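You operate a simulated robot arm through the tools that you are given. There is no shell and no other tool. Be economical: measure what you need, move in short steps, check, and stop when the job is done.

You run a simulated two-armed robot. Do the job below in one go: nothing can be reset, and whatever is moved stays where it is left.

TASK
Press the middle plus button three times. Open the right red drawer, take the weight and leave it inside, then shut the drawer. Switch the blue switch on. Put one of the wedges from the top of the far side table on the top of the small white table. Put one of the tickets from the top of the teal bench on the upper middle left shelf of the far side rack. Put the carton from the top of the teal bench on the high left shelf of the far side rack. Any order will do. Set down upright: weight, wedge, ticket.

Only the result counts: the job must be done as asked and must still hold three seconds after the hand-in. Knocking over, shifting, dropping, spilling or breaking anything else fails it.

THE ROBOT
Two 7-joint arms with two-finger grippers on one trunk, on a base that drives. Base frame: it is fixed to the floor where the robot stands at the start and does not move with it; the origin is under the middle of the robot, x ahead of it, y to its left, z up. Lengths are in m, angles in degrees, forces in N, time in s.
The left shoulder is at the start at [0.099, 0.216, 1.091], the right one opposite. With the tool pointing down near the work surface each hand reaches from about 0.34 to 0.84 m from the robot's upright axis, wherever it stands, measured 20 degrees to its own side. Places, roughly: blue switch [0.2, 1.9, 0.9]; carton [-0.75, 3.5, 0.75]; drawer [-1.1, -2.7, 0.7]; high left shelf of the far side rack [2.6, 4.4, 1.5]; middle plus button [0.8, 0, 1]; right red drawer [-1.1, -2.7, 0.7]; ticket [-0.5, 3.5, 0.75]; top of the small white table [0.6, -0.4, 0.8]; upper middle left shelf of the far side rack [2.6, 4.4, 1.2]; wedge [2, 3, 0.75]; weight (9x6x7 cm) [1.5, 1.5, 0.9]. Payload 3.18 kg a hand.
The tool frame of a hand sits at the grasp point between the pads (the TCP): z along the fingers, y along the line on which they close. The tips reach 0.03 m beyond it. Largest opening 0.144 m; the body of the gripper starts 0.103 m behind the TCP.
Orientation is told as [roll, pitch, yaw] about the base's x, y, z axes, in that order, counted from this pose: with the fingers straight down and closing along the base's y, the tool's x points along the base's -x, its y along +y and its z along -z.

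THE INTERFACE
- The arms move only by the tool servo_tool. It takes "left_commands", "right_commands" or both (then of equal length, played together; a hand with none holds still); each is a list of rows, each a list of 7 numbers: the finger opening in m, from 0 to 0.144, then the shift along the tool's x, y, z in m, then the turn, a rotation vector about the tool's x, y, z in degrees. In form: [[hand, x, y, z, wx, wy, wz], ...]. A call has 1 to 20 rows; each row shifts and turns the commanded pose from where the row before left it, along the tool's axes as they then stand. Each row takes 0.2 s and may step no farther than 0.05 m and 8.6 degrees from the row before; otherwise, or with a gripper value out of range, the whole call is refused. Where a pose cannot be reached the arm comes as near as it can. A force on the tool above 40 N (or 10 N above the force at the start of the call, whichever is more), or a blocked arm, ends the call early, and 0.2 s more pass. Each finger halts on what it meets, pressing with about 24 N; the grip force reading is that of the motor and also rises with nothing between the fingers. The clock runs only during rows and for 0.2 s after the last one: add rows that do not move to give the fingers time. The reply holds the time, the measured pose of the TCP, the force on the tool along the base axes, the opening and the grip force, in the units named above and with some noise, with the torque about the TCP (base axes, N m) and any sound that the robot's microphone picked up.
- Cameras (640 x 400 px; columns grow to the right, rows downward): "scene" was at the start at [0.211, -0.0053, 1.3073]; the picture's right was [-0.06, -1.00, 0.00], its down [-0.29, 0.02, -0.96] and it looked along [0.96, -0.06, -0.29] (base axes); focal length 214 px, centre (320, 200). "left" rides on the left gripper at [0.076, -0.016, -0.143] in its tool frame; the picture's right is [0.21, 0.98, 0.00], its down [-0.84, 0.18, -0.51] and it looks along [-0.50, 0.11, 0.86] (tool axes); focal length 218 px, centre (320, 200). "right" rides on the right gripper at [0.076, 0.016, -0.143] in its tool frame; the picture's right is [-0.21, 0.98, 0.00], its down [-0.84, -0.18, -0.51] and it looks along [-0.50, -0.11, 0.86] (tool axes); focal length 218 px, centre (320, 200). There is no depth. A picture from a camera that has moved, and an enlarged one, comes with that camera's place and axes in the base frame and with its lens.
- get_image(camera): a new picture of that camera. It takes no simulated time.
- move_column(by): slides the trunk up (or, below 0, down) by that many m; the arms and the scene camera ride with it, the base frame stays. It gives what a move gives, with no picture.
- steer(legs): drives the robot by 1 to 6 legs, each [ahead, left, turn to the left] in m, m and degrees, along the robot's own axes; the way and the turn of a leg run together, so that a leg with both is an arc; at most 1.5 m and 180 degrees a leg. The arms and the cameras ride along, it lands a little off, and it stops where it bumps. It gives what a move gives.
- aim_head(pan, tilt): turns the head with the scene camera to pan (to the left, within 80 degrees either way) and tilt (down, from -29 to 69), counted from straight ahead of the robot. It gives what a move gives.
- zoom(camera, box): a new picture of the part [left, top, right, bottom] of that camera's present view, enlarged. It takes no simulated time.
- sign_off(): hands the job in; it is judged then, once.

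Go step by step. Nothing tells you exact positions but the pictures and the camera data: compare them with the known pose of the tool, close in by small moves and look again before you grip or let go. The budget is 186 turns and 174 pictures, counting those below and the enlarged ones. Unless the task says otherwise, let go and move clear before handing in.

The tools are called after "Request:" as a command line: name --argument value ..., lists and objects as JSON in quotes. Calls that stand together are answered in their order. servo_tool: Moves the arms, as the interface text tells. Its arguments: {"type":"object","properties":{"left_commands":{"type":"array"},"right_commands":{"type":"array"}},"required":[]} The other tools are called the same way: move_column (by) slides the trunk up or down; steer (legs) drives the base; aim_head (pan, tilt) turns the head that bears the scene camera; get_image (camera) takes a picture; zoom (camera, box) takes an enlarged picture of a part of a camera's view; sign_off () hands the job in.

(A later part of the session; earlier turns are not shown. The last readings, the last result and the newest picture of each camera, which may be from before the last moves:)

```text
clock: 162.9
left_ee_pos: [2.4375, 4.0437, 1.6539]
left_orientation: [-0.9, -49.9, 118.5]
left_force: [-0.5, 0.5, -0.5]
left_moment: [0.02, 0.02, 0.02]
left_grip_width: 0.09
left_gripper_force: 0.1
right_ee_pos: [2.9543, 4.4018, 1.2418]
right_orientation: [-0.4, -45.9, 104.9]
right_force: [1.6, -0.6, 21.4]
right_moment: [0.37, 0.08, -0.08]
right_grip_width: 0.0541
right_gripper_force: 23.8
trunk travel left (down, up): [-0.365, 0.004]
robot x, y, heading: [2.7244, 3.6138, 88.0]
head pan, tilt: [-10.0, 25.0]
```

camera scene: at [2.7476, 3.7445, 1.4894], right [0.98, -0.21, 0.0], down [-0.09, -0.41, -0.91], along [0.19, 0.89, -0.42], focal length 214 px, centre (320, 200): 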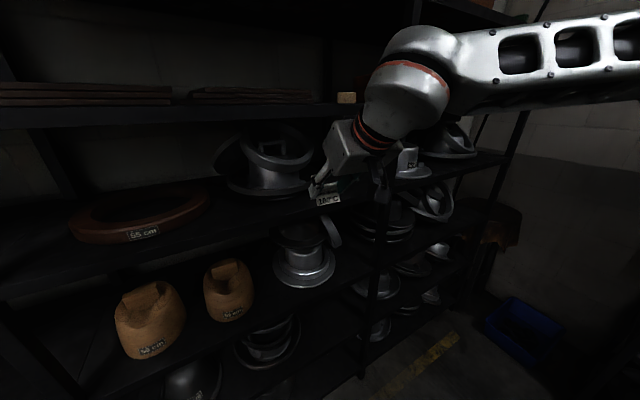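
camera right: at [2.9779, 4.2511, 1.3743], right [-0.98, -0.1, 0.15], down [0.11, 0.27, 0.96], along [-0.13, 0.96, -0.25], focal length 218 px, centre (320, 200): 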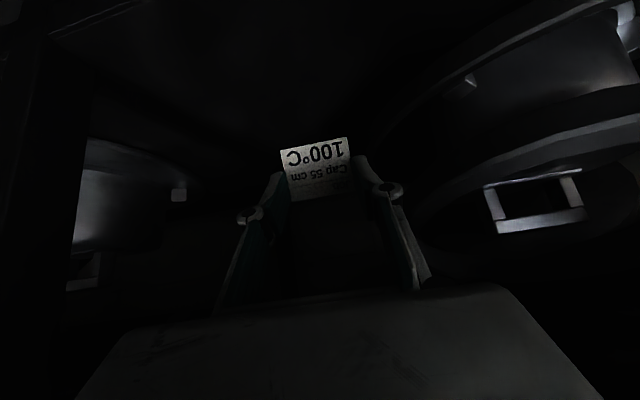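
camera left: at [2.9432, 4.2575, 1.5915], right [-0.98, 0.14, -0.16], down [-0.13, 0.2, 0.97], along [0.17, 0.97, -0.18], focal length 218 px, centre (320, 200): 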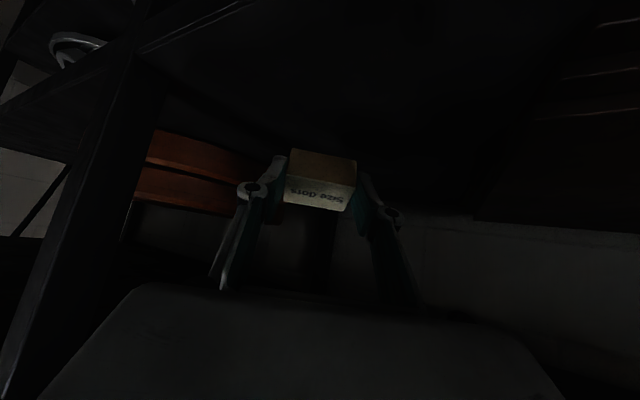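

Contact made. I ease up slightly and open.

Request:
servo_tool --right_commands '[[0.04, -0.0014, 0, -0.0014, 0, 0, 0], [0.056, 0, 0, 0, 0, 0, 0], [0.06, 0, 0, 0, 0, 0, 0], [0.07, 0, 0, 0, 0, 0, 0], [0.08, 0, 0, 0, 0, 0, 0], [0.08, 0, 0, 0, 0, 0, 0]]'

Request:
zoom --camera "scene" --box '[300, 130, 380, 200]'

Request:
zoom --camera "right" --box '[240, 110, 400, 230]'

```text
clock: 164.3
left_ee_pos: [2.4392, 4.0461, 1.652]
left_orientation: [-0.8, -49.9, 118.4]
left_force: [-0.1, 0.2, -0.6]
left_moment: [0.01, -0.01, -0.01]
left_grip_width: 0.0901
left_gripper_force: 0.0
right_ee_pos: [2.9542, 4.4062, 1.2404]
right_orientation: [-0.3, -45.4, 104.7]
right_force: [-0.1, -1.0, -0.2]
right_moment: [-0.02, -0.01, 0.02]
right_grip_width: 0.0802
right_gripper_force: 0.1
trunk travel left (down, up): [-0.365, 0.004]
robot x, y, heading: [2.7246, 3.6148, 87.8]
head pan, tilt: [-10.0, 25.0]
```

```text
5.71 times, centred on (340, 165) of scene
camera zoom: at [2.7476, 3.7442, 1.4894], right [0.98, -0.21, 0.0], down [-0.09, -0.41, -0.91], along [0.19, 0.89, -0.42], focal length 1226 px, centre (206, 400)
```

zoom: 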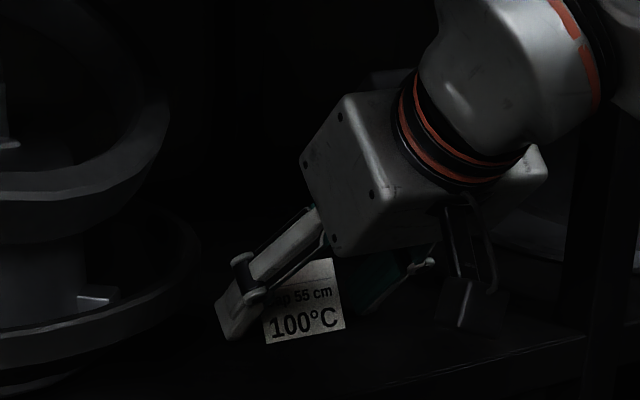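

```text
3.33 times, centred on (320, 170) of right
camera zoom: at [2.9768, 4.2515, 1.2876], right [-0.98, -0.11, 0.14], down [0.11, 0.27, 0.96], along [-0.14, 0.96, -0.25], focal length 728 px, centre (320, 300)
```

zoom: 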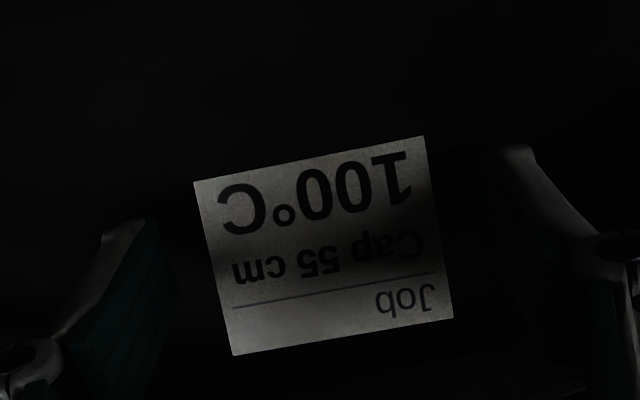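

The ticket stands. I withdraw horizontally.

Request:
servo_tool --right_commands '[[0.08, 0.014, 0, -0.016, 0, 0, 0], [0.08, 0.028, 0, -0.029, 0, 0, 0], [0.08, 0.028, 0, -0.029, 0, 0, 0], [0.08, 0.028, 0, -0.029, 0, 0, 0], [0.08, 0.028, 0, -0.028, 0, 0, 0], [0.08, 0.028, 0, -0.028, 0, 0, 0]]'

Request:
zoom --camera "scene" --box '[270, 80, 390, 200]'

```text
clock: 165.7
left_ee_pos: [2.44, 4.0446, 1.6541]
left_orientation: [-0.8, -49.8, 118.4]
left_force: [-0.9, 0.3, -0.4]
left_moment: [0.05, 0.02, 0.0]
left_grip_width: 0.0897
left_gripper_force: 0.2
right_ee_pos: [3.0123, 4.1889, 1.2413]
right_orientation: [-0.2, -45.7, 104.7]
right_force: [0.5, -0.5, 0.2]
right_moment: [-0.01, 0.02, -0.02]
right_grip_width: 0.0803
right_gripper_force: 0.3
trunk travel left (down, up): [-0.365, 0.004]
robot x, y, heading: [2.7262, 3.6151, 87.7]
head pan, tilt: [-10.0, 25.0]
```

```text
3.33 times, centred on (330, 140) of scene
camera zoom: at [2.7483, 3.743, 1.4895], right [0.98, -0.21, 0.0], down [-0.09, -0.41, -0.91], along [0.19, 0.89, -0.42], focal length 715 px, centre (287, 400)
```

zoom: 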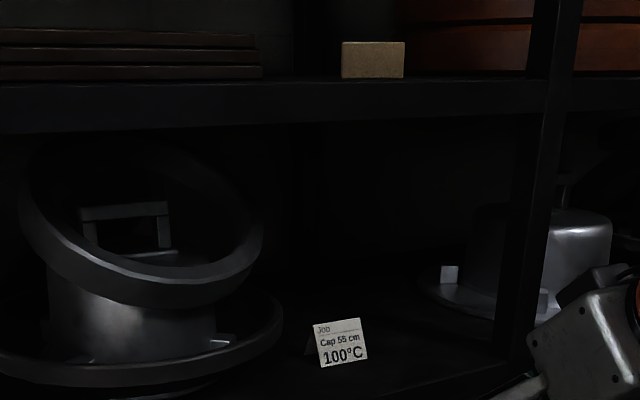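

Carton and ticket are placed. I fold both arms in and turn left to face the far side table with the wedges.

Request:
servo_tool --left_commands '[[0.09, 0.0337, 0, 0.0283, 0, 0, 0], [0.09, 0.0337, 0, 0.0283, 0, 0, 0], [0.09, 0.0337, 0, 0.0283, 0, 0, 0], [0.09, 0.0337, 0, 0.0283, 0, 0, 0], [0.09, 0.0337, 0, 0.0283, 0, 0, 0], [0.09, 0.0337, 0, 0.0283, 0, 0, 0], [0.09, 0.0337, 0, 0.0283, 0, 0, 0], [0.09, 0, 0, 0, 0, 8, 0], [0.09, 0, 0, 0, 0, 8, 0], [0.09, 0, 0, 0, 0, 8, 0], [0.09, 0, 0, 0, 0, 8, 0]]' --right_commands '[[0.08, 0.031, 0, -0.031, 0, 0, 0], [0.08, 0.031, 0, -0.031, 0, 0, 0], [0.08, 0.031, 0, -0.031, 0, 0, 0], [0.08, 0, 0, 0, 0, 8, 0], [0.08, 0, 0, 0, 0, 8, 0], [0.08, 0, 0, 0, 0, 8, 0], [0.08, 0, 0, 0, 0, 8, 0], [0.08, 0, 0, 0, 0, 0, 0], [0.08, 0, 0, 0, 0, 0, 0], [0.08, 0, 0, 0, 0, 0, 0], [0.08, 0, 0, 0, 0, 0, 0]]'

Request:
steer --legs '[[0, 0, 128]]'

Request:
aim_head --pan 0 --tilt 35

Request:
get_image --camera "scene"

```text
clock: 168.1
left_ee_pos: [2.4409, 4.047, 1.3418]
left_orientation: [-0.4, -17.5, 118.1]
left_force: [0.2, -0.5, 0.3]
left_moment: [-0.02, -0.01, 0.01]
left_grip_width: 0.0899
left_gripper_force: 0.0
right_ee_pos: [3.0451, 4.0642, 1.2395]
right_orientation: [-0.2, -13.5, 104.7]
right_force: [0.4, 0.3, 0.0]
right_moment: [0.01, -0.01, -0.01]
right_grip_width: 0.0803
right_gripper_force: 0.1
trunk travel left (down, up): [-0.365, 0.004]
robot x, y, heading: [2.7266, 3.6123, 88.0]
head pan, tilt: [-10.0, 25.0]
```

```text
clock: 172.0
left_ee_pos: [2.2667, 3.3963, 1.3467]
left_orientation: [-1.9, -18.2, -164.1]
left_force: [-1.7, 0.6, -0.4]
left_moment: [-0.05, -0.09, 0.03]
left_grip_width: 0.0901
left_gripper_force: 0.0
right_ee_pos: [2.3835, 4.0008, 1.2632]
right_orientation: [-0.4, -15.8, -179.6]
right_force: [0.2, 0.3, -0.1]
right_moment: [0.01, -0.02, -0.01]
right_grip_width: 0.0802
right_gripper_force: 0.1
trunk travel left (down, up): [-0.365, 0.004]
robot x, y, heading: [2.7367, 3.6039, 165.6]
head pan, tilt: [-10.0, 25.0]
stopped in leg 1: the robot was blocked; the commanded pose is now the measured one
```

```text
clock: 172.7
left_ee_pos: [2.27, 3.3948, 1.3471]
left_orientation: [-1.9, -18.5, -164.0]
left_force: [-0.4, -0.2, 0.3]
left_moment: [0.0, -0.01, -0.01]
left_grip_width: 0.0899
left_gripper_force: 0.1
right_ee_pos: [2.385, 3.9983, 1.2622]
right_orientation: [-0.5, -15.7, -179.2]
right_force: [0.3, 0.7, -0.6]
right_moment: [-0.04, -0.01, -0.01]
right_grip_width: 0.08
right_gripper_force: 0.0
trunk travel left (down, up): [-0.365, 0.004]
robot x, y, heading: [2.7314, 3.6087, 165.3]
head pan, tilt: [0.0, 35.0]
```

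```text
51 pictures are left
camera scene: at [2.6322, 3.6107, 1.4758], right [0.25, 0.97, 0.02], down [0.54, -0.13, -0.83], along [-0.8, 0.22, -0.55], focal length 214 px, centre (320, 200)
```

scene: 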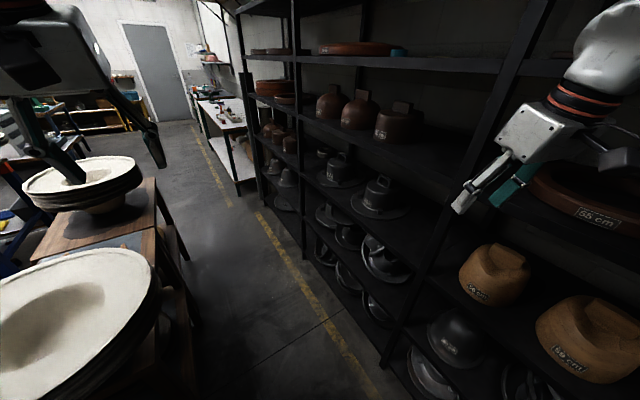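

The right elbow touched the rack while turning. I extend the right hand forward to tuck its elbow in and continue the turn gently.

Request:
servo_tool --right_commands '[[0.08, 0, 0.04, 0, 0, 0, 0], [0.08, -0.04, 0.02, 0.0115, 0, 0, 0], [0.08, -0.0436, 0.012, 0.0124, 0, 0, 0], [0.08, -0.0436, 0.01, 0.0124, 0, 0, 0], [0.08, -0.0436, 0.01, 0.0124, 0, 0, 0], [0.08, -0.03, 0, 0.009, 0, 0, 0]]'

Request:
steer --legs '[[0, 0, 31]]'

Request:
get_image --camera "scene"

```text
clock: 174.1
left_ee_pos: [2.2512, 3.4166, 1.3438]
left_orientation: [-0.6, -18.0, -163.9]
left_force: [-0.2, -0.5, 0.6]
left_moment: [0.08, 0.02, -0.01]
left_grip_width: 0.09
left_gripper_force: 0.0
right_ee_pos: [2.166, 3.9239, 1.2413]
right_orientation: [0.6, -14.6, -178.8]
right_force: [0.4, -0.8, 0.4]
right_moment: [0.1, 0.06, -0.01]
right_grip_width: 0.0803
right_gripper_force: 0.1
right hand out of reach, approached as far as the arm can: row 6
trunk travel left (down, up): [-0.365, 0.004]
robot x, y, heading: [2.7305, 3.6102, 165.9]
head pan, tilt: [0.0, 35.0]
```

```text
clock: 175.5
left_ee_pos: [2.3136, 3.3043, 1.3418]
left_orientation: [0.3, -17.8, -148.9]
left_force: [0.2, -0.1, -0.2]
left_moment: [-0.01, 0.02, 0.03]
left_grip_width: 0.09
left_gripper_force: 0.0
right_ee_pos: [2.0989, 3.7667, 1.237]
right_orientation: [1.1, -14.5, -163.5]
right_force: [0.2, 0.5, -0.7]
right_moment: [-0.02, 0.0, 0.0]
right_grip_width: 0.08
right_gripper_force: 0.0
trunk travel left (down, up): [-0.365, 0.004]
robot x, y, heading: [2.7331, 3.6102, -178.8]
head pan, tilt: [0.0, 35.0]
stopped in leg 1: the robot was blocked; the commanded pose is now the measured one
```

```text
50 pictures are left
camera scene: at [2.5999, 3.6116, 1.4733], right [-0.02, 1.0, 0.0], down [0.58, 0.01, -0.82], along [-0.82, -0.02, -0.58], focal length 214 px, centre (320, 200)
```

scene: 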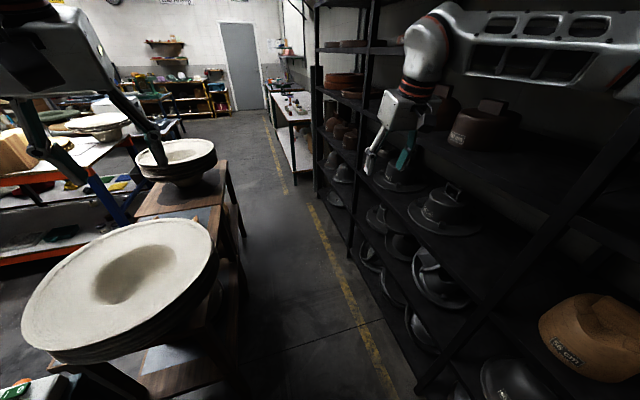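

I slide back along the aisle a bit, where there is more room on the elbow side, then turn toward the table.

Request:
steer --legs '[[0.62, 0.05, 0], [0, 0, 30]]'

Request:
aim_head --pan 25 --tilt 40

Request:
get_image --camera "scene"

```text
clock: 178.3
left_ee_pos: [1.8475, 3.204, 1.344]
left_orientation: [-1.9, -18.0, -147.8]
left_force: [0.0, -0.7, 0.3]
left_moment: [0.07, 0.04, -0.02]
left_grip_width: 0.0901
left_gripper_force: 0.0
right_ee_pos: [1.6284, 3.6554, 1.2604]
right_orientation: [-1.6, -15.4, -161.2]
right_force: [-0.5, -0.8, -0.5]
right_moment: [-0.02, -0.06, 0.0]
right_grip_width: 0.08
right_gripper_force: 0.2
trunk travel left (down, up): [-0.365, 0.004]
robot x, y, heading: [2.2352, 3.5431, -178.4]
head pan, tilt: [0.0, 35.0]
stopped in leg 1: the robot was blocked; the commanded pose is now the measured one
```

```text
clock: 179.2
left_ee_pos: [1.8452, 3.2053, 1.3435]
left_orientation: [-2.1, -18.0, -147.8]
left_force: [-0.4, 0.5, 0.1]
left_moment: [0.0, 0.02, -0.03]
left_grip_width: 0.0899
left_gripper_force: 0.1
right_ee_pos: [1.6286, 3.6555, 1.259]
right_orientation: [-1.7, -15.4, -161.2]
right_force: [0.4, 0.2, 0.3]
right_moment: [-0.02, 0.01, -0.02]
right_grip_width: 0.0799
right_gripper_force: 0.1
trunk travel left (down, up): [-0.365, 0.004]
robot x, y, heading: [2.2372, 3.5441, -178.4]
head pan, tilt: [25.0, 40.0]
```

```text
49 pictures are left
camera scene: at [2.1451, 3.475, 1.4667], right [-0.45, 0.89, 0.03], down [0.56, 0.31, -0.77], along [-0.7, -0.33, -0.64], focal length 214 px, centre (320, 200)
```

scene: 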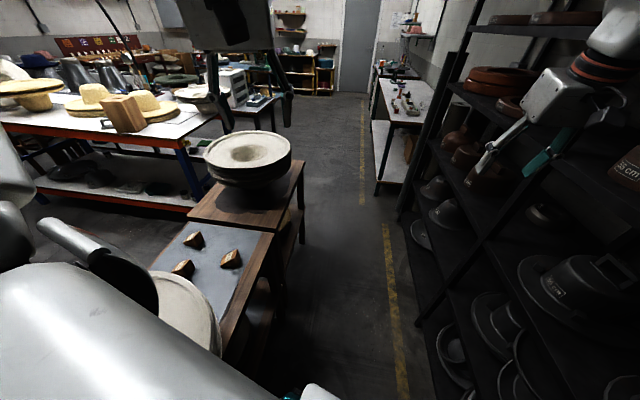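

Three wedges are visible on the blue table; the nearest is at about (1.88,3.02,0.82). I shift slightly away from the rack and test a further left turn.

Request:
steer --legs '[[0, 0.05, 0], [0, 0, 25]]'

Request:
zoom --camera "scene" --box '[140, 200, 300, 320]'

```text
clock: 181.6
left_ee_pos: [1.9443, 3.076, 1.343]
left_orientation: [-0.2, -17.8, -129.6]
left_force: [0.2, 0.7, 0.2]
left_moment: [0.03, -0.03, 0.02]
left_grip_width: 0.0899
left_gripper_force: 0.1
right_ee_pos: [1.5926, 3.4337, 1.2438]
right_orientation: [0.3, -14.6, -143.3]
right_force: [-0.1, 1.2, 0.5]
right_moment: [-0.01, 0.02, -0.02]
right_grip_width: 0.0802
right_gripper_force: 0.1
trunk travel left (down, up): [-0.365, 0.004]
robot x, y, heading: [2.2369, 3.5041, -159.3]
head pan, tilt: [25.0, 40.0]
```

```text
3.33 times, centred on (220, 260) of scene
camera zoom: at [2.1368, 3.4299, 1.4661], right [-0.71, 0.7, 0.0], down [0.45, 0.46, -0.77], along [-0.54, -0.55, -0.64], focal length 715 px, centre (653, 0)
```

zoom: 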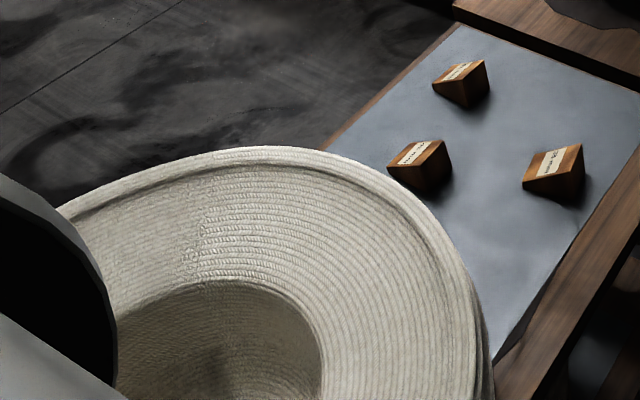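

Turning was free. I lower the trunk 0.15 m and bring the left hand, vertical, above the nearest wedge.

Request:
move_column --by -0.15

Request:
servo_tool --left_commands '[[0.1, 0, 0, 0, 0, 8.5, 0], [0.1, 0, 0, 0, 0, 8.5, 0], [0.1, -0.02, 0, 0.04, 0, 0, 0], [0.1, -0.02, 0, 0.04, 0, 0, 0], [0.1, 0, 0, 0.04, 0, 0, 0], [0.1, 0, 0, 0, 0, 0, 0]]'

Request:
get_image --camera "left"

Request:
get_image --camera "scene"

```text
clock: 183.3
left_ee_pos: [1.9449, 3.0767, 1.1942]
left_orientation: [-0.2, -17.8, -129.5]
left_force: [0.2, 0.1, 0.9]
left_moment: [-0.01, 0.03, 0.0]
left_grip_width: 0.0899
left_gripper_force: 0.1
right_ee_pos: [1.5922, 3.434, 1.0948]
right_orientation: [0.4, -14.9, -143.3]
right_force: [0.4, -0.6, 0.1]
right_moment: [0.0, 0.02, -0.04]
right_grip_width: 0.0801
right_gripper_force: 0.0
trunk travel left (down, up): [-0.215, 0.154]
robot x, y, heading: [2.2331, 3.5071, -159.7]
head pan, tilt: [25.0, 40.0]
```

```text
clock: 184.7
left_ee_pos: [1.9169, 3.0436, 1.0756]
left_orientation: [-0.2, -0.8, -129.7]
left_force: [0.1, -0.3, -0.6]
left_moment: [0.0, 0.0, 0.0]
left_grip_width: 0.0999
left_gripper_force: 0.0
right_ee_pos: [1.5915, 3.4351, 1.0926]
right_orientation: [0.4, -14.8, -143.2]
right_force: [-0.6, 0.0, 0.4]
right_moment: [0.01, 0.03, -0.01]
right_grip_width: 0.0801
right_gripper_force: 0.1
trunk travel left (down, up): [-0.215, 0.154]
robot x, y, heading: [2.2343, 3.5064, -159.5]
head pan, tilt: [25.0, 40.0]
```

```text
47 pictures are left
camera left: at [1.9542, 3.1141, 1.2154], right [0.89, -0.46, -0.01], down [-0.39, -0.76, 0.52], along [-0.25, -0.46, -0.85], focal length 218 px, centre (320, 200)
```

left: 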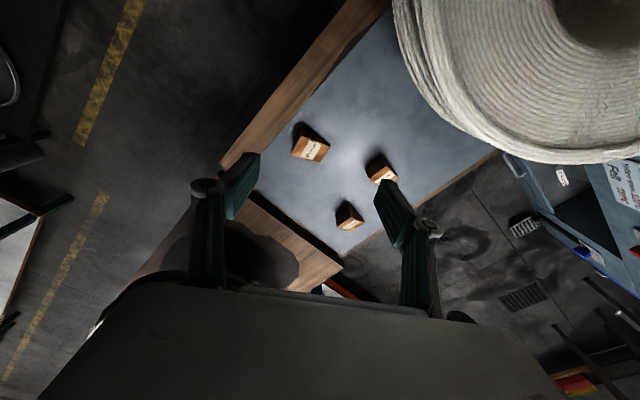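

```text
46 pictures are left
camera scene: at [2.0963, 3.4148, 1.3138], right [-0.71, 0.7, 0.0], down [0.45, 0.46, -0.77], along [-0.54, -0.55, -0.64], focal length 214 px, centre (320, 200)
```

scene: 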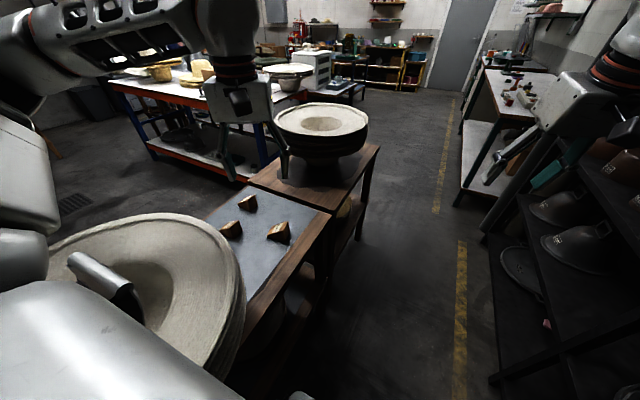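

I zoom on the wedge from the wrist to choose the gripping direction.

Request:
zoom --camera "left" --box '[270, 110, 360, 180]'

Request:
zoom --camera "scene" --box '[250, 205, 310, 255]'

```text
5.71 times, centred on (315, 145) of left
camera zoom: at [1.9542, 3.1141, 1.2154], right [0.89, -0.46, -0.01], down [-0.39, -0.76, 0.52], along [-0.25, -0.46, -0.85], focal length 1247 px, centre (349, 514)
```

zoom: 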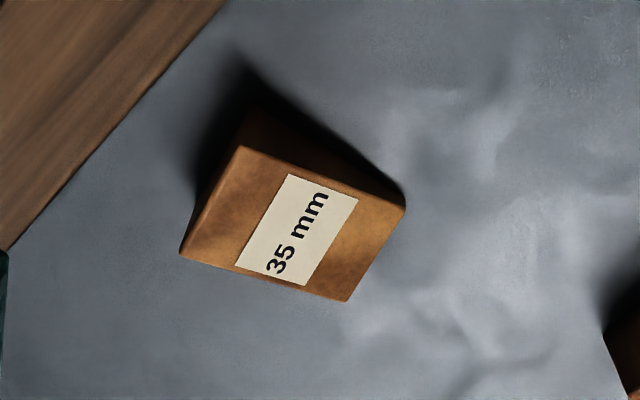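

```text
8.00 times, centred on (280, 230) of scene
camera zoom: at [2.0963, 3.4148, 1.3138], right [-0.71, 0.7, 0.0], down [0.45, 0.46, -0.77], along [-0.54, -0.55, -0.64], focal length 1716 px, centre (640, -40)
```

zoom: 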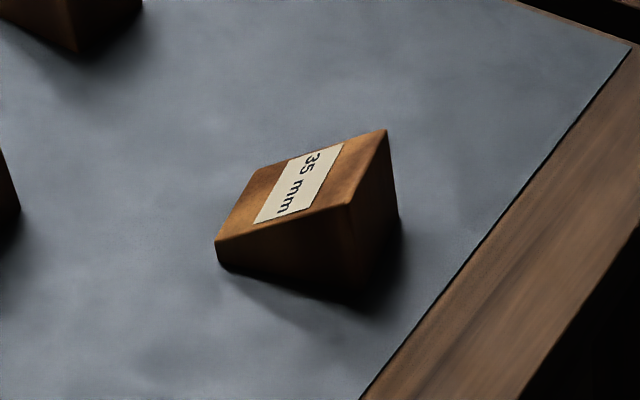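

The wedge is ~4 cm wide with parallel sides normal to ~34°. I yaw the left hand +74° so the fingers close across its sides.

Request:
servo_tool --left_commands '[[0.09, 0, 0, 0, 0, 0, -8.2], [0.09, 0, 0, 0, 0, 0, -8.2], [0.09, 0, 0, 0, 0, 0, -8.2], [0.09, 0, 0, 0, 0, 0, -8.2], [0.09, 0, 0, 0, 0, 0, -8.2], [0.09, 0, 0, 0, 0, 0, -8.2], [0.09, 0, 0, 0, 0, 0, -8.2], [0.09, 0, 0, 0, 0, 0, -8.2], [0.09, 0, 0, 0, 0, 0, -8.2], [0.09, 0, 0, 0, 0, 0, 0]]'

Request:
get_image --camera "left"

```text
clock: 186.9
left_ee_pos: [1.9179, 3.0441, 1.0717]
left_orientation: [-0.8, -0.1, -55.6]
left_force: [-0.5, -0.6, 0.4]
left_moment: [0.03, 0.04, -0.01]
left_grip_width: 0.0905
left_gripper_force: 0.0
right_ee_pos: [1.5926, 3.4344, 1.0934]
right_orientation: [0.3, -14.7, -143.2]
right_force: [0.4, -0.7, -0.6]
right_moment: [0.0, 0.0, 0.0]
right_grip_width: 0.0801
right_gripper_force: 0.1
trunk travel left (down, up): [-0.215, 0.154]
robot x, y, heading: [2.2348, 3.5024, -159.7]
head pan, tilt: [25.0, 40.0]
```

```text
43 pictures are left
camera left: at [1.8625, 3.0991, 1.2147], right [0.69, 0.72, -0.01], down [0.63, -0.59, 0.51], along [0.36, -0.36, -0.86], focal length 218 px, centre (320, 200)
```

left: 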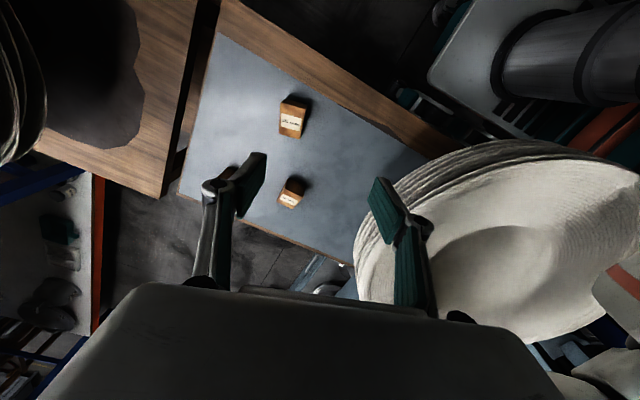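

Aligned. I move over the wedge and descend to just above grasp height.

Request:
servo_tool --left_commands '[[0.085, 0.007, -0.046, 0, 0, 0, 0], [0.085, 0, 0, 0.042, 0, 0, 0], [0.085, 0, 0, 0.042, 0, 0, 0], [0.085, 0, 0, 0.042, 0, 0, 0], [0.085, 0, 0, 0.036, 0, 0, 0], [0.085, 0, 0, 0, 0, 0, 0]]'

Request:
zoom --camera "left" --box '[210, 80, 430, 220]'

Request:
zoom --camera "scene" --box '[230, 180, 330, 260]'

```text
clock: 188.3
left_ee_pos: [1.8731, 3.0203, 0.9108]
left_orientation: [-1.0, -0.1, -55.8]
left_force: [-0.4, -0.2, 0.3]
left_moment: [-0.01, -0.01, 0.03]
left_grip_width: 0.0851
left_gripper_force: 0.0
right_ee_pos: [1.5924, 3.4337, 1.0927]
right_orientation: [0.2, -14.6, -143.3]
right_force: [-0.1, -0.2, 0.0]
right_moment: [0.0, 0.03, -0.02]
right_grip_width: 0.0801
right_gripper_force: 0.2
trunk travel left (down, up): [-0.215, 0.154]
robot x, y, heading: [2.2351, 3.504, -159.4]
head pan, tilt: [25.0, 40.0]
```

```text
2.86 times, centred on (320, 150) of left
camera zoom: at [1.8171, 3.0763, 1.0533], right [0.69, 0.72, -0.02], down [0.63, -0.59, 0.51], along [0.36, -0.36, -0.86], focal length 624 px, centre (320, 343)
```

zoom: 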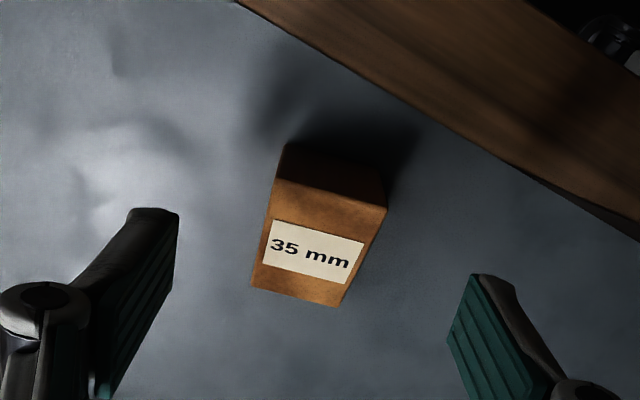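

```text
5.00 times, centred on (280, 220) of scene
camera zoom: at [2.0964, 3.4146, 1.3138], right [-0.71, 0.7, 0.0], down [0.45, 0.46, -0.77], along [-0.54, -0.55, -0.64], focal length 1072 px, centre (520, 100)
```

zoom: 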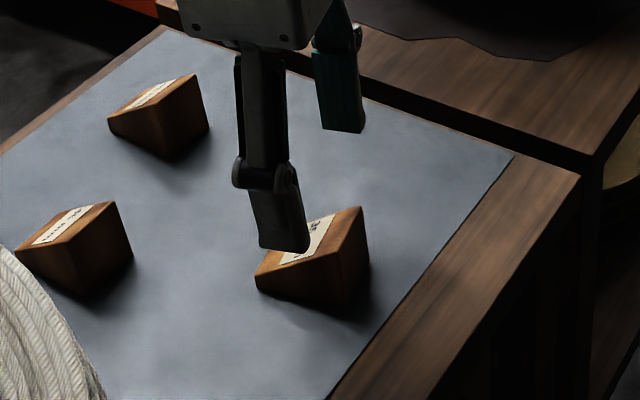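

Well aligned. I descend further in small steps.

Request:
servo_tool --left_commands '[[0.085, 0.005, 0, 0.03, 0, 0, 0], [0.085, 0, 0, 0.015, 0, 0, 0], [0.085, 0, 0, 0.005, 0, 0, 0], [0.085, 0, 0, 0, 0, 0, 0]]'

Request:
zoom --camera "scene" --box '[250, 200, 320, 260]'

```text
clock: 189.3
left_ee_pos: [1.8694, 3.0259, 0.8613]
left_orientation: [-0.9, -0.1, -55.7]
left_force: [0.1, 0.1, 0.0]
left_moment: [0.01, 0.0, 0.02]
left_grip_width: 0.0846
left_gripper_force: 0.0
right_ee_pos: [1.5914, 3.4344, 1.0932]
right_orientation: [0.4, -14.6, -143.3]
right_force: [0.0, -0.1, -0.9]
right_moment: [-0.03, 0.01, -0.03]
right_grip_width: 0.0799
right_gripper_force: 0.1
trunk travel left (down, up): [-0.215, 0.154]
robot x, y, heading: [2.2346, 3.5013, -159.5]
head pan, tilt: [25.0, 40.0]
```

```text
6.67 times, centred on (285, 230) of scene
camera zoom: at [2.0962, 3.4145, 1.3137], right [-0.71, 0.7, 0.0], down [0.45, 0.46, -0.77], along [-0.54, -0.55, -0.64], focal length 1430 px, centre (553, 0)
```

zoom: 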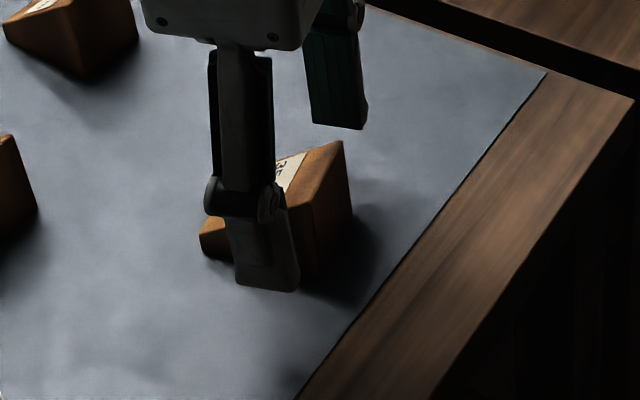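

The fingers straddle the wedge near the table. I close.

Request:
servo_tool --left_commands '[[0.07, 0, 0, 0.003, 0, 0, 0], [0.055, 0, 0, 0, 0, 0, 0], [0.045, 0, 0, 0, 0, 0, 0], [0.035, 0, 0, 0, 0, 0, 0], [0.025, 0, 0, 0, 0, 0, 0], [0.02, 0, 0, 0, 0, 0, 0]]'

Request:
servo_tool --left_commands '[[0.02, 0, 0, -0.015, 0, 0, 0], [0.02, 0, 0, -0.035, 0, 0, 0], [0.02, 0, 0, -0.04, 0, 0, 0], [0.02, 0, 0, -0.04, 0, 0, 0], [0.02, 0, 0, -0.04, 0, 0, 0]]'

Request:
get_image --camera "left"

```text
clock: 190.7
left_ee_pos: [1.8703, 3.0272, 0.8583]
left_orientation: [-0.8, -0.1, -55.8]
left_force: [0.9, 0.7, 0.4]
left_moment: [0.04, 0.03, 0.02]
left_grip_width: 0.0392
left_gripper_force: 24.1
right_ee_pos: [1.5916, 3.4339, 1.0925]
right_orientation: [0.3, -14.7, -143.3]
right_force: [-0.1, -0.2, 0.7]
right_moment: [0.0, -0.03, -0.01]
right_grip_width: 0.08
right_gripper_force: 0.1
trunk travel left (down, up): [-0.215, 0.154]
robot x, y, heading: [2.2349, 3.5032, -159.8]
head pan, tilt: [25.0, 40.0]
```

```text
clock: 191.9
left_ee_pos: [1.8727, 3.0263, 1.0301]
left_orientation: [-0.9, -0.1, -55.8]
left_force: [0.0, 0.1, -1.0]
left_moment: [-0.01, -0.01, 0.01]
left_grip_width: 0.0393
left_gripper_force: 24.3
right_ee_pos: [1.5927, 3.4344, 1.0921]
right_orientation: [0.3, -14.7, -143.3]
right_force: [0.4, -0.3, 0.0]
right_moment: [-0.02, 0.01, 0.04]
right_grip_width: 0.0803
right_gripper_force: 0.0
trunk travel left (down, up): [-0.215, 0.154]
robot x, y, heading: [2.234, 3.5041, -159.4]
head pan, tilt: [25.0, 40.0]
```

```text
39 pictures are left
camera left: at [1.8168, 3.0826, 1.1711], right [0.69, 0.72, -0.01], down [0.63, -0.59, 0.51], along [0.36, -0.36, -0.86], focal length 218 px, centre (320, 200)
```

left: 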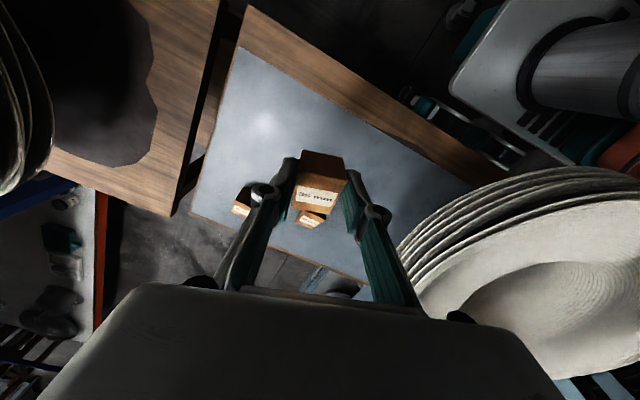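

Wedge held. I raise it and drive out of the aisle, then turn to look for the weight on the hat table.

Request:
servo_tool --left_commands '[[0.02, 0, 0, -0.045, 0, 0, 0], [0.02, 0, 0, -0.045, 0, 0, 0], [0.02, 0, 0, -0.045, 0, 0, 0], [0.02, 0, 0, -0.045, 0, 0, 0]]'

Request:
steer --legs '[[1.4, -0.13, 0]]'

Request:
aim_head --pan 75 --tilt 25

Request:
get_image --camera "scene"

```text
clock: 192.9
left_ee_pos: [1.8751, 3.0284, 1.2104]
left_orientation: [-0.9, 0.0, -55.9]
left_force: [0.6, 0.4, 0.0]
left_moment: [-0.02, -0.01, 0.01]
left_grip_width: 0.0392
left_gripper_force: 24.2
right_ee_pos: [1.5923, 3.4351, 1.0919]
right_orientation: [0.3, -14.8, -143.4]
right_force: [-0.1, 0.6, -0.2]
right_moment: [-0.02, 0.01, 0.0]
right_grip_width: 0.0802
right_gripper_force: 0.0
trunk travel left (down, up): [-0.215, 0.154]
robot x, y, heading: [2.2322, 3.5038, -159.5]
head pan, tilt: [25.0, 40.0]
```

```text
clock: 200.1
left_ee_pos: [0.4993, 2.6328, 1.2076]
left_orientation: [-0.8, -0.2, -55.0]
left_force: [0.9, 0.4, -0.4]
left_moment: [-0.02, 0.01, -0.02]
left_grip_width: 0.0392
left_gripper_force: 24.3
right_ee_pos: [0.2105, 3.0353, 1.0931]
right_orientation: [0.3, -14.8, -142.6]
right_force: [0.2, -0.9, 0.0]
right_moment: [-0.02, -0.01, -0.01]
right_grip_width: 0.08
right_gripper_force: 0.0
trunk travel left (down, up): [-0.215, 0.154]
robot x, y, heading: [0.8537, 3.1124, -158.6]
head pan, tilt: [25.0, 40.0]
```

```text
clock: 201.3
left_ee_pos: [0.4987, 2.6334, 1.2077]
left_orientation: [-0.7, -0.1, -55.1]
left_force: [-0.6, 0.9, -0.8]
left_moment: [0.02, -0.02, -0.03]
left_grip_width: 0.0392
left_gripper_force: 24.2
right_ee_pos: [0.2098, 3.0359, 1.0919]
right_orientation: [0.2, -14.7, -142.5]
right_force: [-0.1, -0.6, 0.6]
right_moment: [0.02, 0.0, 0.02]
right_grip_width: 0.0803
right_gripper_force: 0.1
trunk travel left (down, up): [-0.215, 0.154]
robot x, y, heading: [0.8507, 3.1126, -158.6]
head pan, tilt: [75.0, 25.0]
```

```text
38 pictures are left
camera scene: at [0.7842, 2.9925, 1.337], right [-0.99, -0.11, 0.0], down [-0.05, 0.42, -0.91], along [0.1, -0.9, -0.42], focal length 214 px, centre (320, 200)
```

scene: 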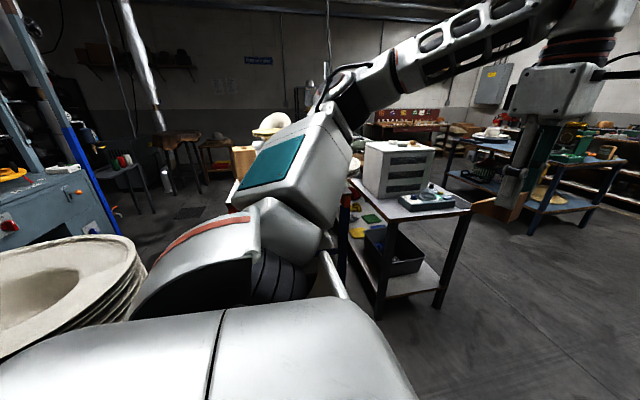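

My own shoulder blocks the view. I move out a little further and turn to face the hat table.

Request:
steer --legs '[[0.35, 0, 0], [0, 0, 95]]'

Request:
aim_head --pan 0 --tilt 25

Request:
get_image --camera "scene"

```text
clock: 207.5
left_ee_pos: [1.0378, 2.6753, 1.2097]
left_orientation: [-0.8, -0.1, 39.6]
left_force: [-0.5, -0.4, -0.5]
left_moment: [-0.02, 0.04, 0.01]
left_grip_width: 0.039
left_gripper_force: 23.8
right_ee_pos: [0.6598, 2.355, 1.0919]
right_orientation: [0.3, -14.8, -47.9]
right_force: [0.5, -0.1, 0.1]
right_moment: [-0.04, 0.0, -0.01]
right_grip_width: 0.08
right_gripper_force: 0.1
trunk travel left (down, up): [-0.215, 0.154]
robot x, y, heading: [0.5283, 2.9899, -64.2]
head pan, tilt: [75.0, 25.0]
```

```text
clock: 209.0
left_ee_pos: [1.0378, 2.6751, 1.2085]
left_orientation: [-0.8, -0.2, 39.5]
left_force: [0.0, -0.2, -1.6]
left_moment: [-0.02, 0.0, -0.01]
left_grip_width: 0.0393
left_gripper_force: 24.1
right_ee_pos: [0.6582, 2.3551, 1.093]
right_orientation: [0.3, -14.7, -48.0]
right_force: [-0.5, 0.4, 0.6]
right_moment: [-0.01, -0.04, 0.0]
right_grip_width: 0.0797
right_gripper_force: 0.2
trunk travel left (down, up): [-0.215, 0.154]
robot x, y, heading: [0.5301, 2.9922, -64.1]
head pan, tilt: [0.0, 25.0]
```

```text
37 pictures are left
camera scene: at [0.6053, 2.8301, 1.337], right [-0.9, -0.44, 0.0], down [-0.18, 0.38, -0.91], along [0.4, -0.81, -0.42], focal length 214 px, centre (320, 200)
```

scene: 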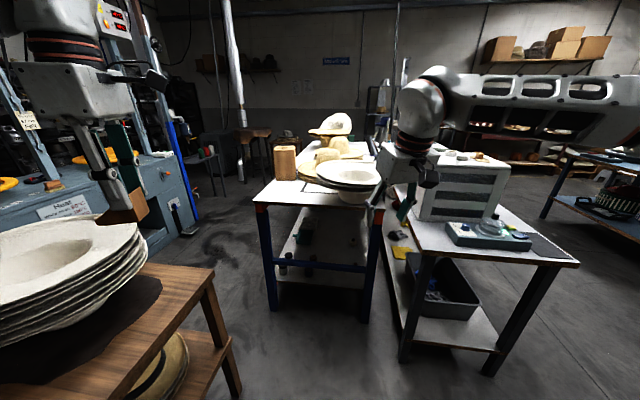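

Request:
zoom --camera "scene" --box '[240, 120, 400, 220]'

```text
4.00 times, centred on (320, 170) of scene
camera zoom: at [0.6053, 2.8301, 1.337], right [-0.9, -0.44, 0.0], down [-0.18, 0.38, -0.91], along [0.4, -0.81, -0.42], focal length 858 px, centre (320, 320)
```

zoom: 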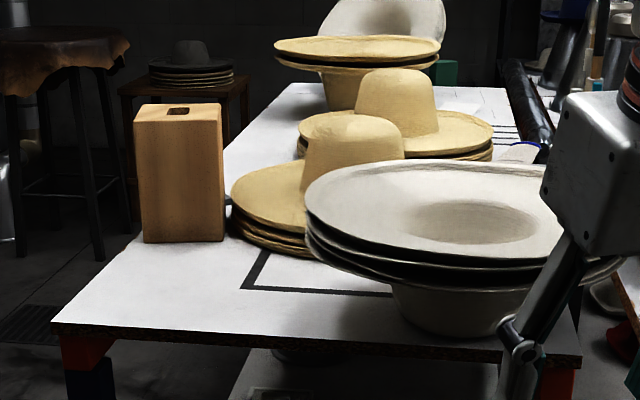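

The weight must be hidden behind the wooden block, near the table's far edge; the gap beside it is too narrow (~0.5 m), so I'll reach it by going around. First I drive back down the main aisle to put the wedge on the small white table.

Request:
steer --legs '[[0, 0, -78], [1.3, 0, 0], [0, 0, 54], [1.4, 0, 0], [1.1, 0, 0], [0, 0, 88]]'

Request:
aim_head --pan 0 --tilt 40

Request:
get_image --camera "scene"

```text
clock: 236.8
left_ee_pos: [0.1211, -0.0272, 1.2087]
left_orientation: [-0.9, -0.1, 104.4]
left_force: [-0.5, -0.2, 0.4]
left_moment: [-0.03, -0.03, -0.02]
left_grip_width: 0.0392
left_gripper_force: 23.8
right_ee_pos: [0.2507, -0.5053, 1.0923]
right_orientation: [0.3, -14.8, 17.1]
right_force: [-0.8, 0.3, -1.0]
right_moment: [-0.03, 0.01, -0.03]
right_grip_width: 0.0801
right_gripper_force: 0.1
trunk travel left (down, up): [-0.215, 0.154]
robot x, y, heading: [-0.3779, -0.3556, 1.0]
head pan, tilt: [0.0, 25.0]
```

```text
clock: 237.6
left_ee_pos: [0.1206, -0.0284, 1.2076]
left_orientation: [-0.9, -0.1, 104.4]
left_force: [0.0, 0.4, -0.9]
left_moment: [0.0, -0.01, 0.0]
left_grip_width: 0.0392
left_gripper_force: 23.7
right_ee_pos: [0.2517, -0.5058, 1.0933]
right_orientation: [0.3, -14.7, 17.0]
right_force: [0.1, -0.7, 0.2]
right_moment: [0.04, 0.0, 0.03]
right_grip_width: 0.0802
right_gripper_force: 0.1
trunk travel left (down, up): [-0.215, 0.154]
robot x, y, heading: [-0.378, -0.3557, 1.1]
head pan, tilt: [0.0, 40.0]
```

```text
35 pictures are left
camera scene: at [-0.2098, -0.3534, 1.3137], right [0.02, -1.0, 0.0], down [-0.64, -0.01, -0.77], along [0.77, 0.01, -0.64], focal length 214 px, centre (320, 200)
```

scene: 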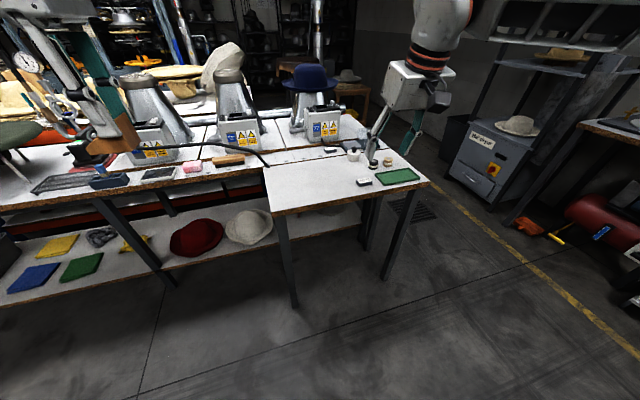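

Free area on the small table is around (0.47,-0.27). I drive 0.2 m ahead and bring the wedge above it, moving the right hand aside.

Request:
steer --legs '[[0.2, 0, 0]]'

Request:
servo_tool --left_commands '[[0.02, 0, 0, 0, 0, 0, 0], [0.02, 0, 0, 0, 0, 0, 0], [0.02, 0, 0, 0, 0, 0, 0], [0.02, 0.045, -0.0143, 0, 0, 0, 0], [0.02, 0.045, -0.0143, 0, 0, 0, 0], [0.02, 0.045, -0.0143, 0, 0, 0, 0], [0.02, 0.045, -0.0143, 0, 0, 0, 0], [0.02, 0.045, -0.0143, 0, 0, 0, 0], [0.02, 0.045, -0.0143, 0, 0, 0, 0], [0.02, 0, 0, 0, 0, 0, 0]]' --right_commands '[[0.08, 0.02, -0.04, -0.02, 0, 0, 0], [0.08, 0.02, -0.04, -0.02, 0, 0, 0], [0.08, 0.02, -0.04, -0.02, 0, 0, 0], [0.08, 0, 0, 0, 0, 0, 0], [0.08, 0, 0, 0, 0, 0, 0], [0.08, 0, 0, 0, 0, 0, 0], [0.08, 0, 0, 0, 0, 0, 0], [0.08, 0, 0, 0, 0, 0, 0], [0.08, 0, 0, 0, 0, 0, 0], [0.08, 0, 0, 0, 0, 0, 0]]'

Request:
get_image --camera "scene"

```text
clock: 239.2
left_ee_pos: [0.3188, -0.0293, 1.209]
left_orientation: [-0.7, 0.0, 104.2]
left_force: [0.9, 0.0, -1.3]
left_moment: [0.02, 0.04, 0.0]
left_grip_width: 0.0391
left_gripper_force: 24.7
right_ee_pos: [0.4462, -0.5065, 1.092]
right_orientation: [0.2, -14.7, 16.8]
right_force: [0.7, 0.7, -0.8]
right_moment: [0.01, 0.06, -0.01]
right_grip_width: 0.0799
right_gripper_force: 0.0
trunk travel left (down, up): [-0.215, 0.154]
robot x, y, heading: [-0.1781, -0.3526, 0.5]
head pan, tilt: [0.0, 40.0]
```

```text
clock: 241.3
left_ee_pos: [0.4678, -0.2689, 1.2062]
left_orientation: [-0.9, 0.0, 104.3]
left_force: [0.7, 0.5, -0.1]
left_moment: [-0.08, -0.03, 0.01]
left_grip_width: 0.0392
left_gripper_force: 24.0
right_ee_pos: [0.4313, -0.5628, 1.1094]
right_orientation: [0.2, -14.8, 16.7]
right_force: [-0.4, 0.1, 1.0]
right_moment: [-0.04, -0.02, -0.02]
right_grip_width: 0.0802
right_gripper_force: 0.1
right hand out of reach, approached as far as the arm can: row 2, 3
trunk travel left (down, up): [-0.215, 0.154]
robot x, y, heading: [-0.1826, -0.3535, 0.8]
head pan, tilt: [0.0, 40.0]
```

```text
34 pictures are left
camera scene: at [-0.0138, -0.3503, 1.3139], right [0.01, -1.0, 0.0], down [-0.64, -0.01, -0.77], along [0.77, 0.01, -0.64], focal length 214 px, centre (320, 200)
```

scene: 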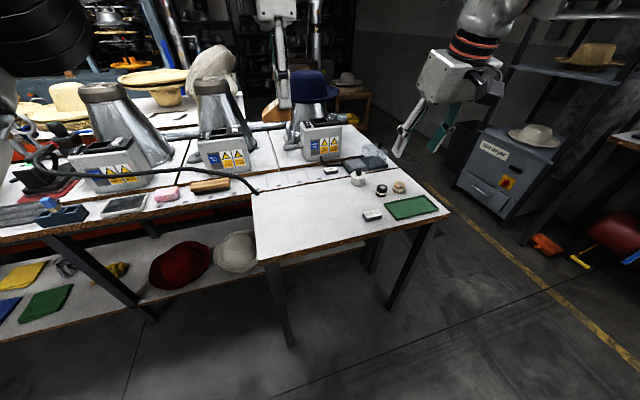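

The spot is clear. I descend toward the table.

Request:
servo_tool --left_commands '[[0.02, 0, 0, 0.048, 0, 0, 0], [0.02, 0, 0, 0.048, 0, 0, 0], [0.02, 0, 0, 0.048, 0, 0, 0], [0.02, 0, 0, 0.048, 0, 0, 0], [0.02, 0, 0, 0.048, 0, 0, 0], [0.02, 0, 0, 0.046, 0, 0, 0], [0.02, 0, 0, 0, 0, 0, 0]]'

Request:
zoom --camera "scene" --box '[245, 160, 405, 270]'

```text
clock: 242.9
left_ee_pos: [0.4743, -0.2711, 0.9222]
left_orientation: [-0.8, 0.0, 104.2]
left_force: [0.3, 0.1, 0.3]
left_moment: [-0.04, -0.03, 0.01]
left_grip_width: 0.0393
left_gripper_force: 24.1
right_ee_pos: [0.4317, -0.5653, 1.1093]
right_orientation: [0.3, -14.8, 16.6]
right_force: [-0.5, 0.0, 0.9]
right_moment: [0.0, -0.01, -0.03]
right_grip_width: 0.0799
right_gripper_force: 0.0
trunk travel left (down, up): [-0.215, 0.154]
robot x, y, heading: [-0.1832, -0.3543, 0.4]
head pan, tilt: [0.0, 40.0]
```

```text
3.64 times, centred on (325, 215) of scene
camera zoom: at [-0.0138, -0.3522, 1.3139], right [0.01, -1.0, 0.0], down [-0.64, -0.01, -0.77], along [0.77, 0.01, -0.64], focal length 780 px, centre (302, 146)
```

zoom: 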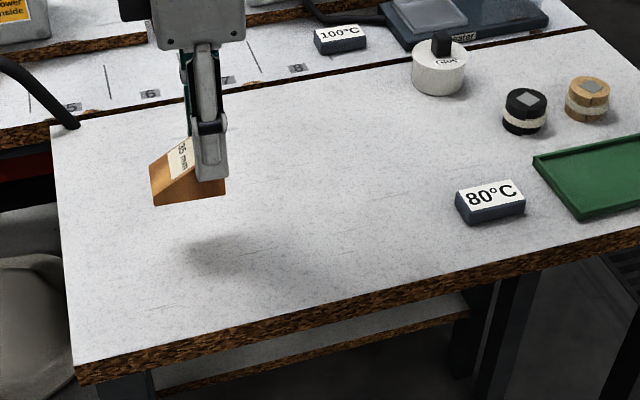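

Clear and level. I lower the last few centimetres until contact.

Request:
servo_tool --left_commands '[[0.02, 0, 0, 0.02, 0, 0, 0], [0.02, 0, 0, 0.015, 0, 0, 0], [0.02, 0, 0, 0.006, 0, 0, 0], [0.02, 0, 0, 0.004, 0, 0, 0]]'

Request:
servo_tool --left_commands '[[0.02, 0, 0, 0.004, 0, 0, 0], [0.02, 0, 0, 0.004, 0, 0, 0]]'

```text
clock: 243.9
left_ee_pos: [0.4749, -0.2678, 0.8784]
left_orientation: [-0.7, -0.1, 104.1]
left_force: [-1.0, 0.7, 0.7]
left_moment: [0.01, -0.01, -0.02]
left_grip_width: 0.0392
left_gripper_force: 23.4
right_ee_pos: [0.4318, -0.5651, 1.1084]
right_orientation: [0.3, -14.7, 16.6]
right_force: [0.1, -0.8, -0.9]
right_moment: [-0.01, 0.0, -0.02]
right_grip_width: 0.0801
right_gripper_force: 0.0
trunk travel left (down, up): [-0.215, 0.154]
robot x, y, heading: [-0.1788, -0.3526, 0.6]
head pan, tilt: [0.0, 40.0]
```

```text
clock: 244.6
left_ee_pos: [0.4736, -0.2685, 0.8698]
left_orientation: [-1.0, -0.1, 104.2]
left_force: [0.0, -0.8, -0.4]
left_moment: [-0.01, -0.01, 0.02]
left_grip_width: 0.0392
left_gripper_force: 24.0
right_ee_pos: [0.4322, -0.5644, 1.1081]
right_orientation: [0.3, -14.6, 16.6]
right_force: [0.6, 0.0, 1.1]
right_moment: [0.01, -0.03, -0.01]
right_grip_width: 0.0801
right_gripper_force: 0.2
trunk travel left (down, up): [-0.215, 0.154]
robot x, y, heading: [-0.1821, -0.3516, 0.6]
head pan, tilt: [0.0, 40.0]
```

Request:
servo_tool --left_commands '[[0.02, 0, 0, 0.004, 0, 0, 0], [0.02, 0, 0, 0.003, 0, 0, 0], [0.02, 0, 0, 0.003, 0, 0, 0]]'

Request:
zoom --camera "scene" --box '[245, 160, 405, 270]'

```text
clock: 245.3
left_ee_pos: [0.4749, -0.2676, 0.8592]
left_orientation: [-0.8, -0.1, 104.3]
left_force: [0.4, 0.2, -1.4]
left_moment: [-0.02, 0.0, -0.02]
left_grip_width: 0.0393
left_gripper_force: 24.1
right_ee_pos: [0.4318, -0.5647, 1.1088]
right_orientation: [0.2, -14.8, 16.6]
right_force: [-0.5, -0.6, 0.2]
right_moment: [0.0, 0.01, 0.0]
right_grip_width: 0.0801
right_gripper_force: 0.1
trunk travel left (down, up): [-0.215, 0.154]
robot x, y, heading: [-0.1828, -0.3513, 0.3]
head pan, tilt: [0.0, 40.0]
```

```text
3.64 times, centred on (325, 215) of scene
camera zoom: at [-0.013, -0.352, 1.3136], right [0.01, -1.0, 0.0], down [-0.64, -0.01, -0.77], along [0.77, 0.01, -0.64], focal length 780 px, centre (302, 146)
```

zoom: 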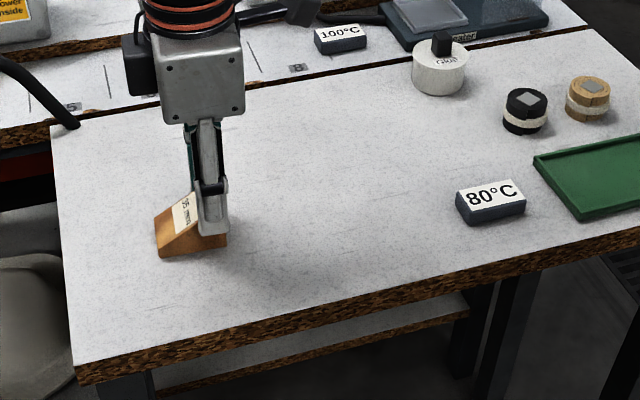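

Very close now; a few more millimetres to contact.

Request:
servo_tool --left_commands '[[0.02, 0, 0, 0.003, 0, 0, 0], [0.02, 0, 0, 0.003, 0, 0, 0], [0.02, 0, 0, 0.003, 0, 0, 0]]'

```text
clock: 246.2
left_ee_pos: [0.4728, -0.2674, 0.8531]
left_orientation: [-1.0, 0.0, 104.3]
left_force: [-0.2, 0.8, 20.5]
left_moment: [0.04, 0.04, -0.04]
left_grip_width: 0.0394
left_gripper_force: 24.0
right_ee_pos: [0.4302, -0.5657, 1.1089]
right_orientation: [0.3, -14.7, 16.6]
right_force: [0.1, -0.2, 0.0]
right_moment: [-0.04, 0.0, 0.01]
right_grip_width: 0.0802
right_gripper_force: 0.0
trunk travel left (down, up): [-0.215, 0.154]
robot x, y, heading: [-0.1869, -0.3496, 0.3]
head pan, tilt: [0.0, 40.0]
```

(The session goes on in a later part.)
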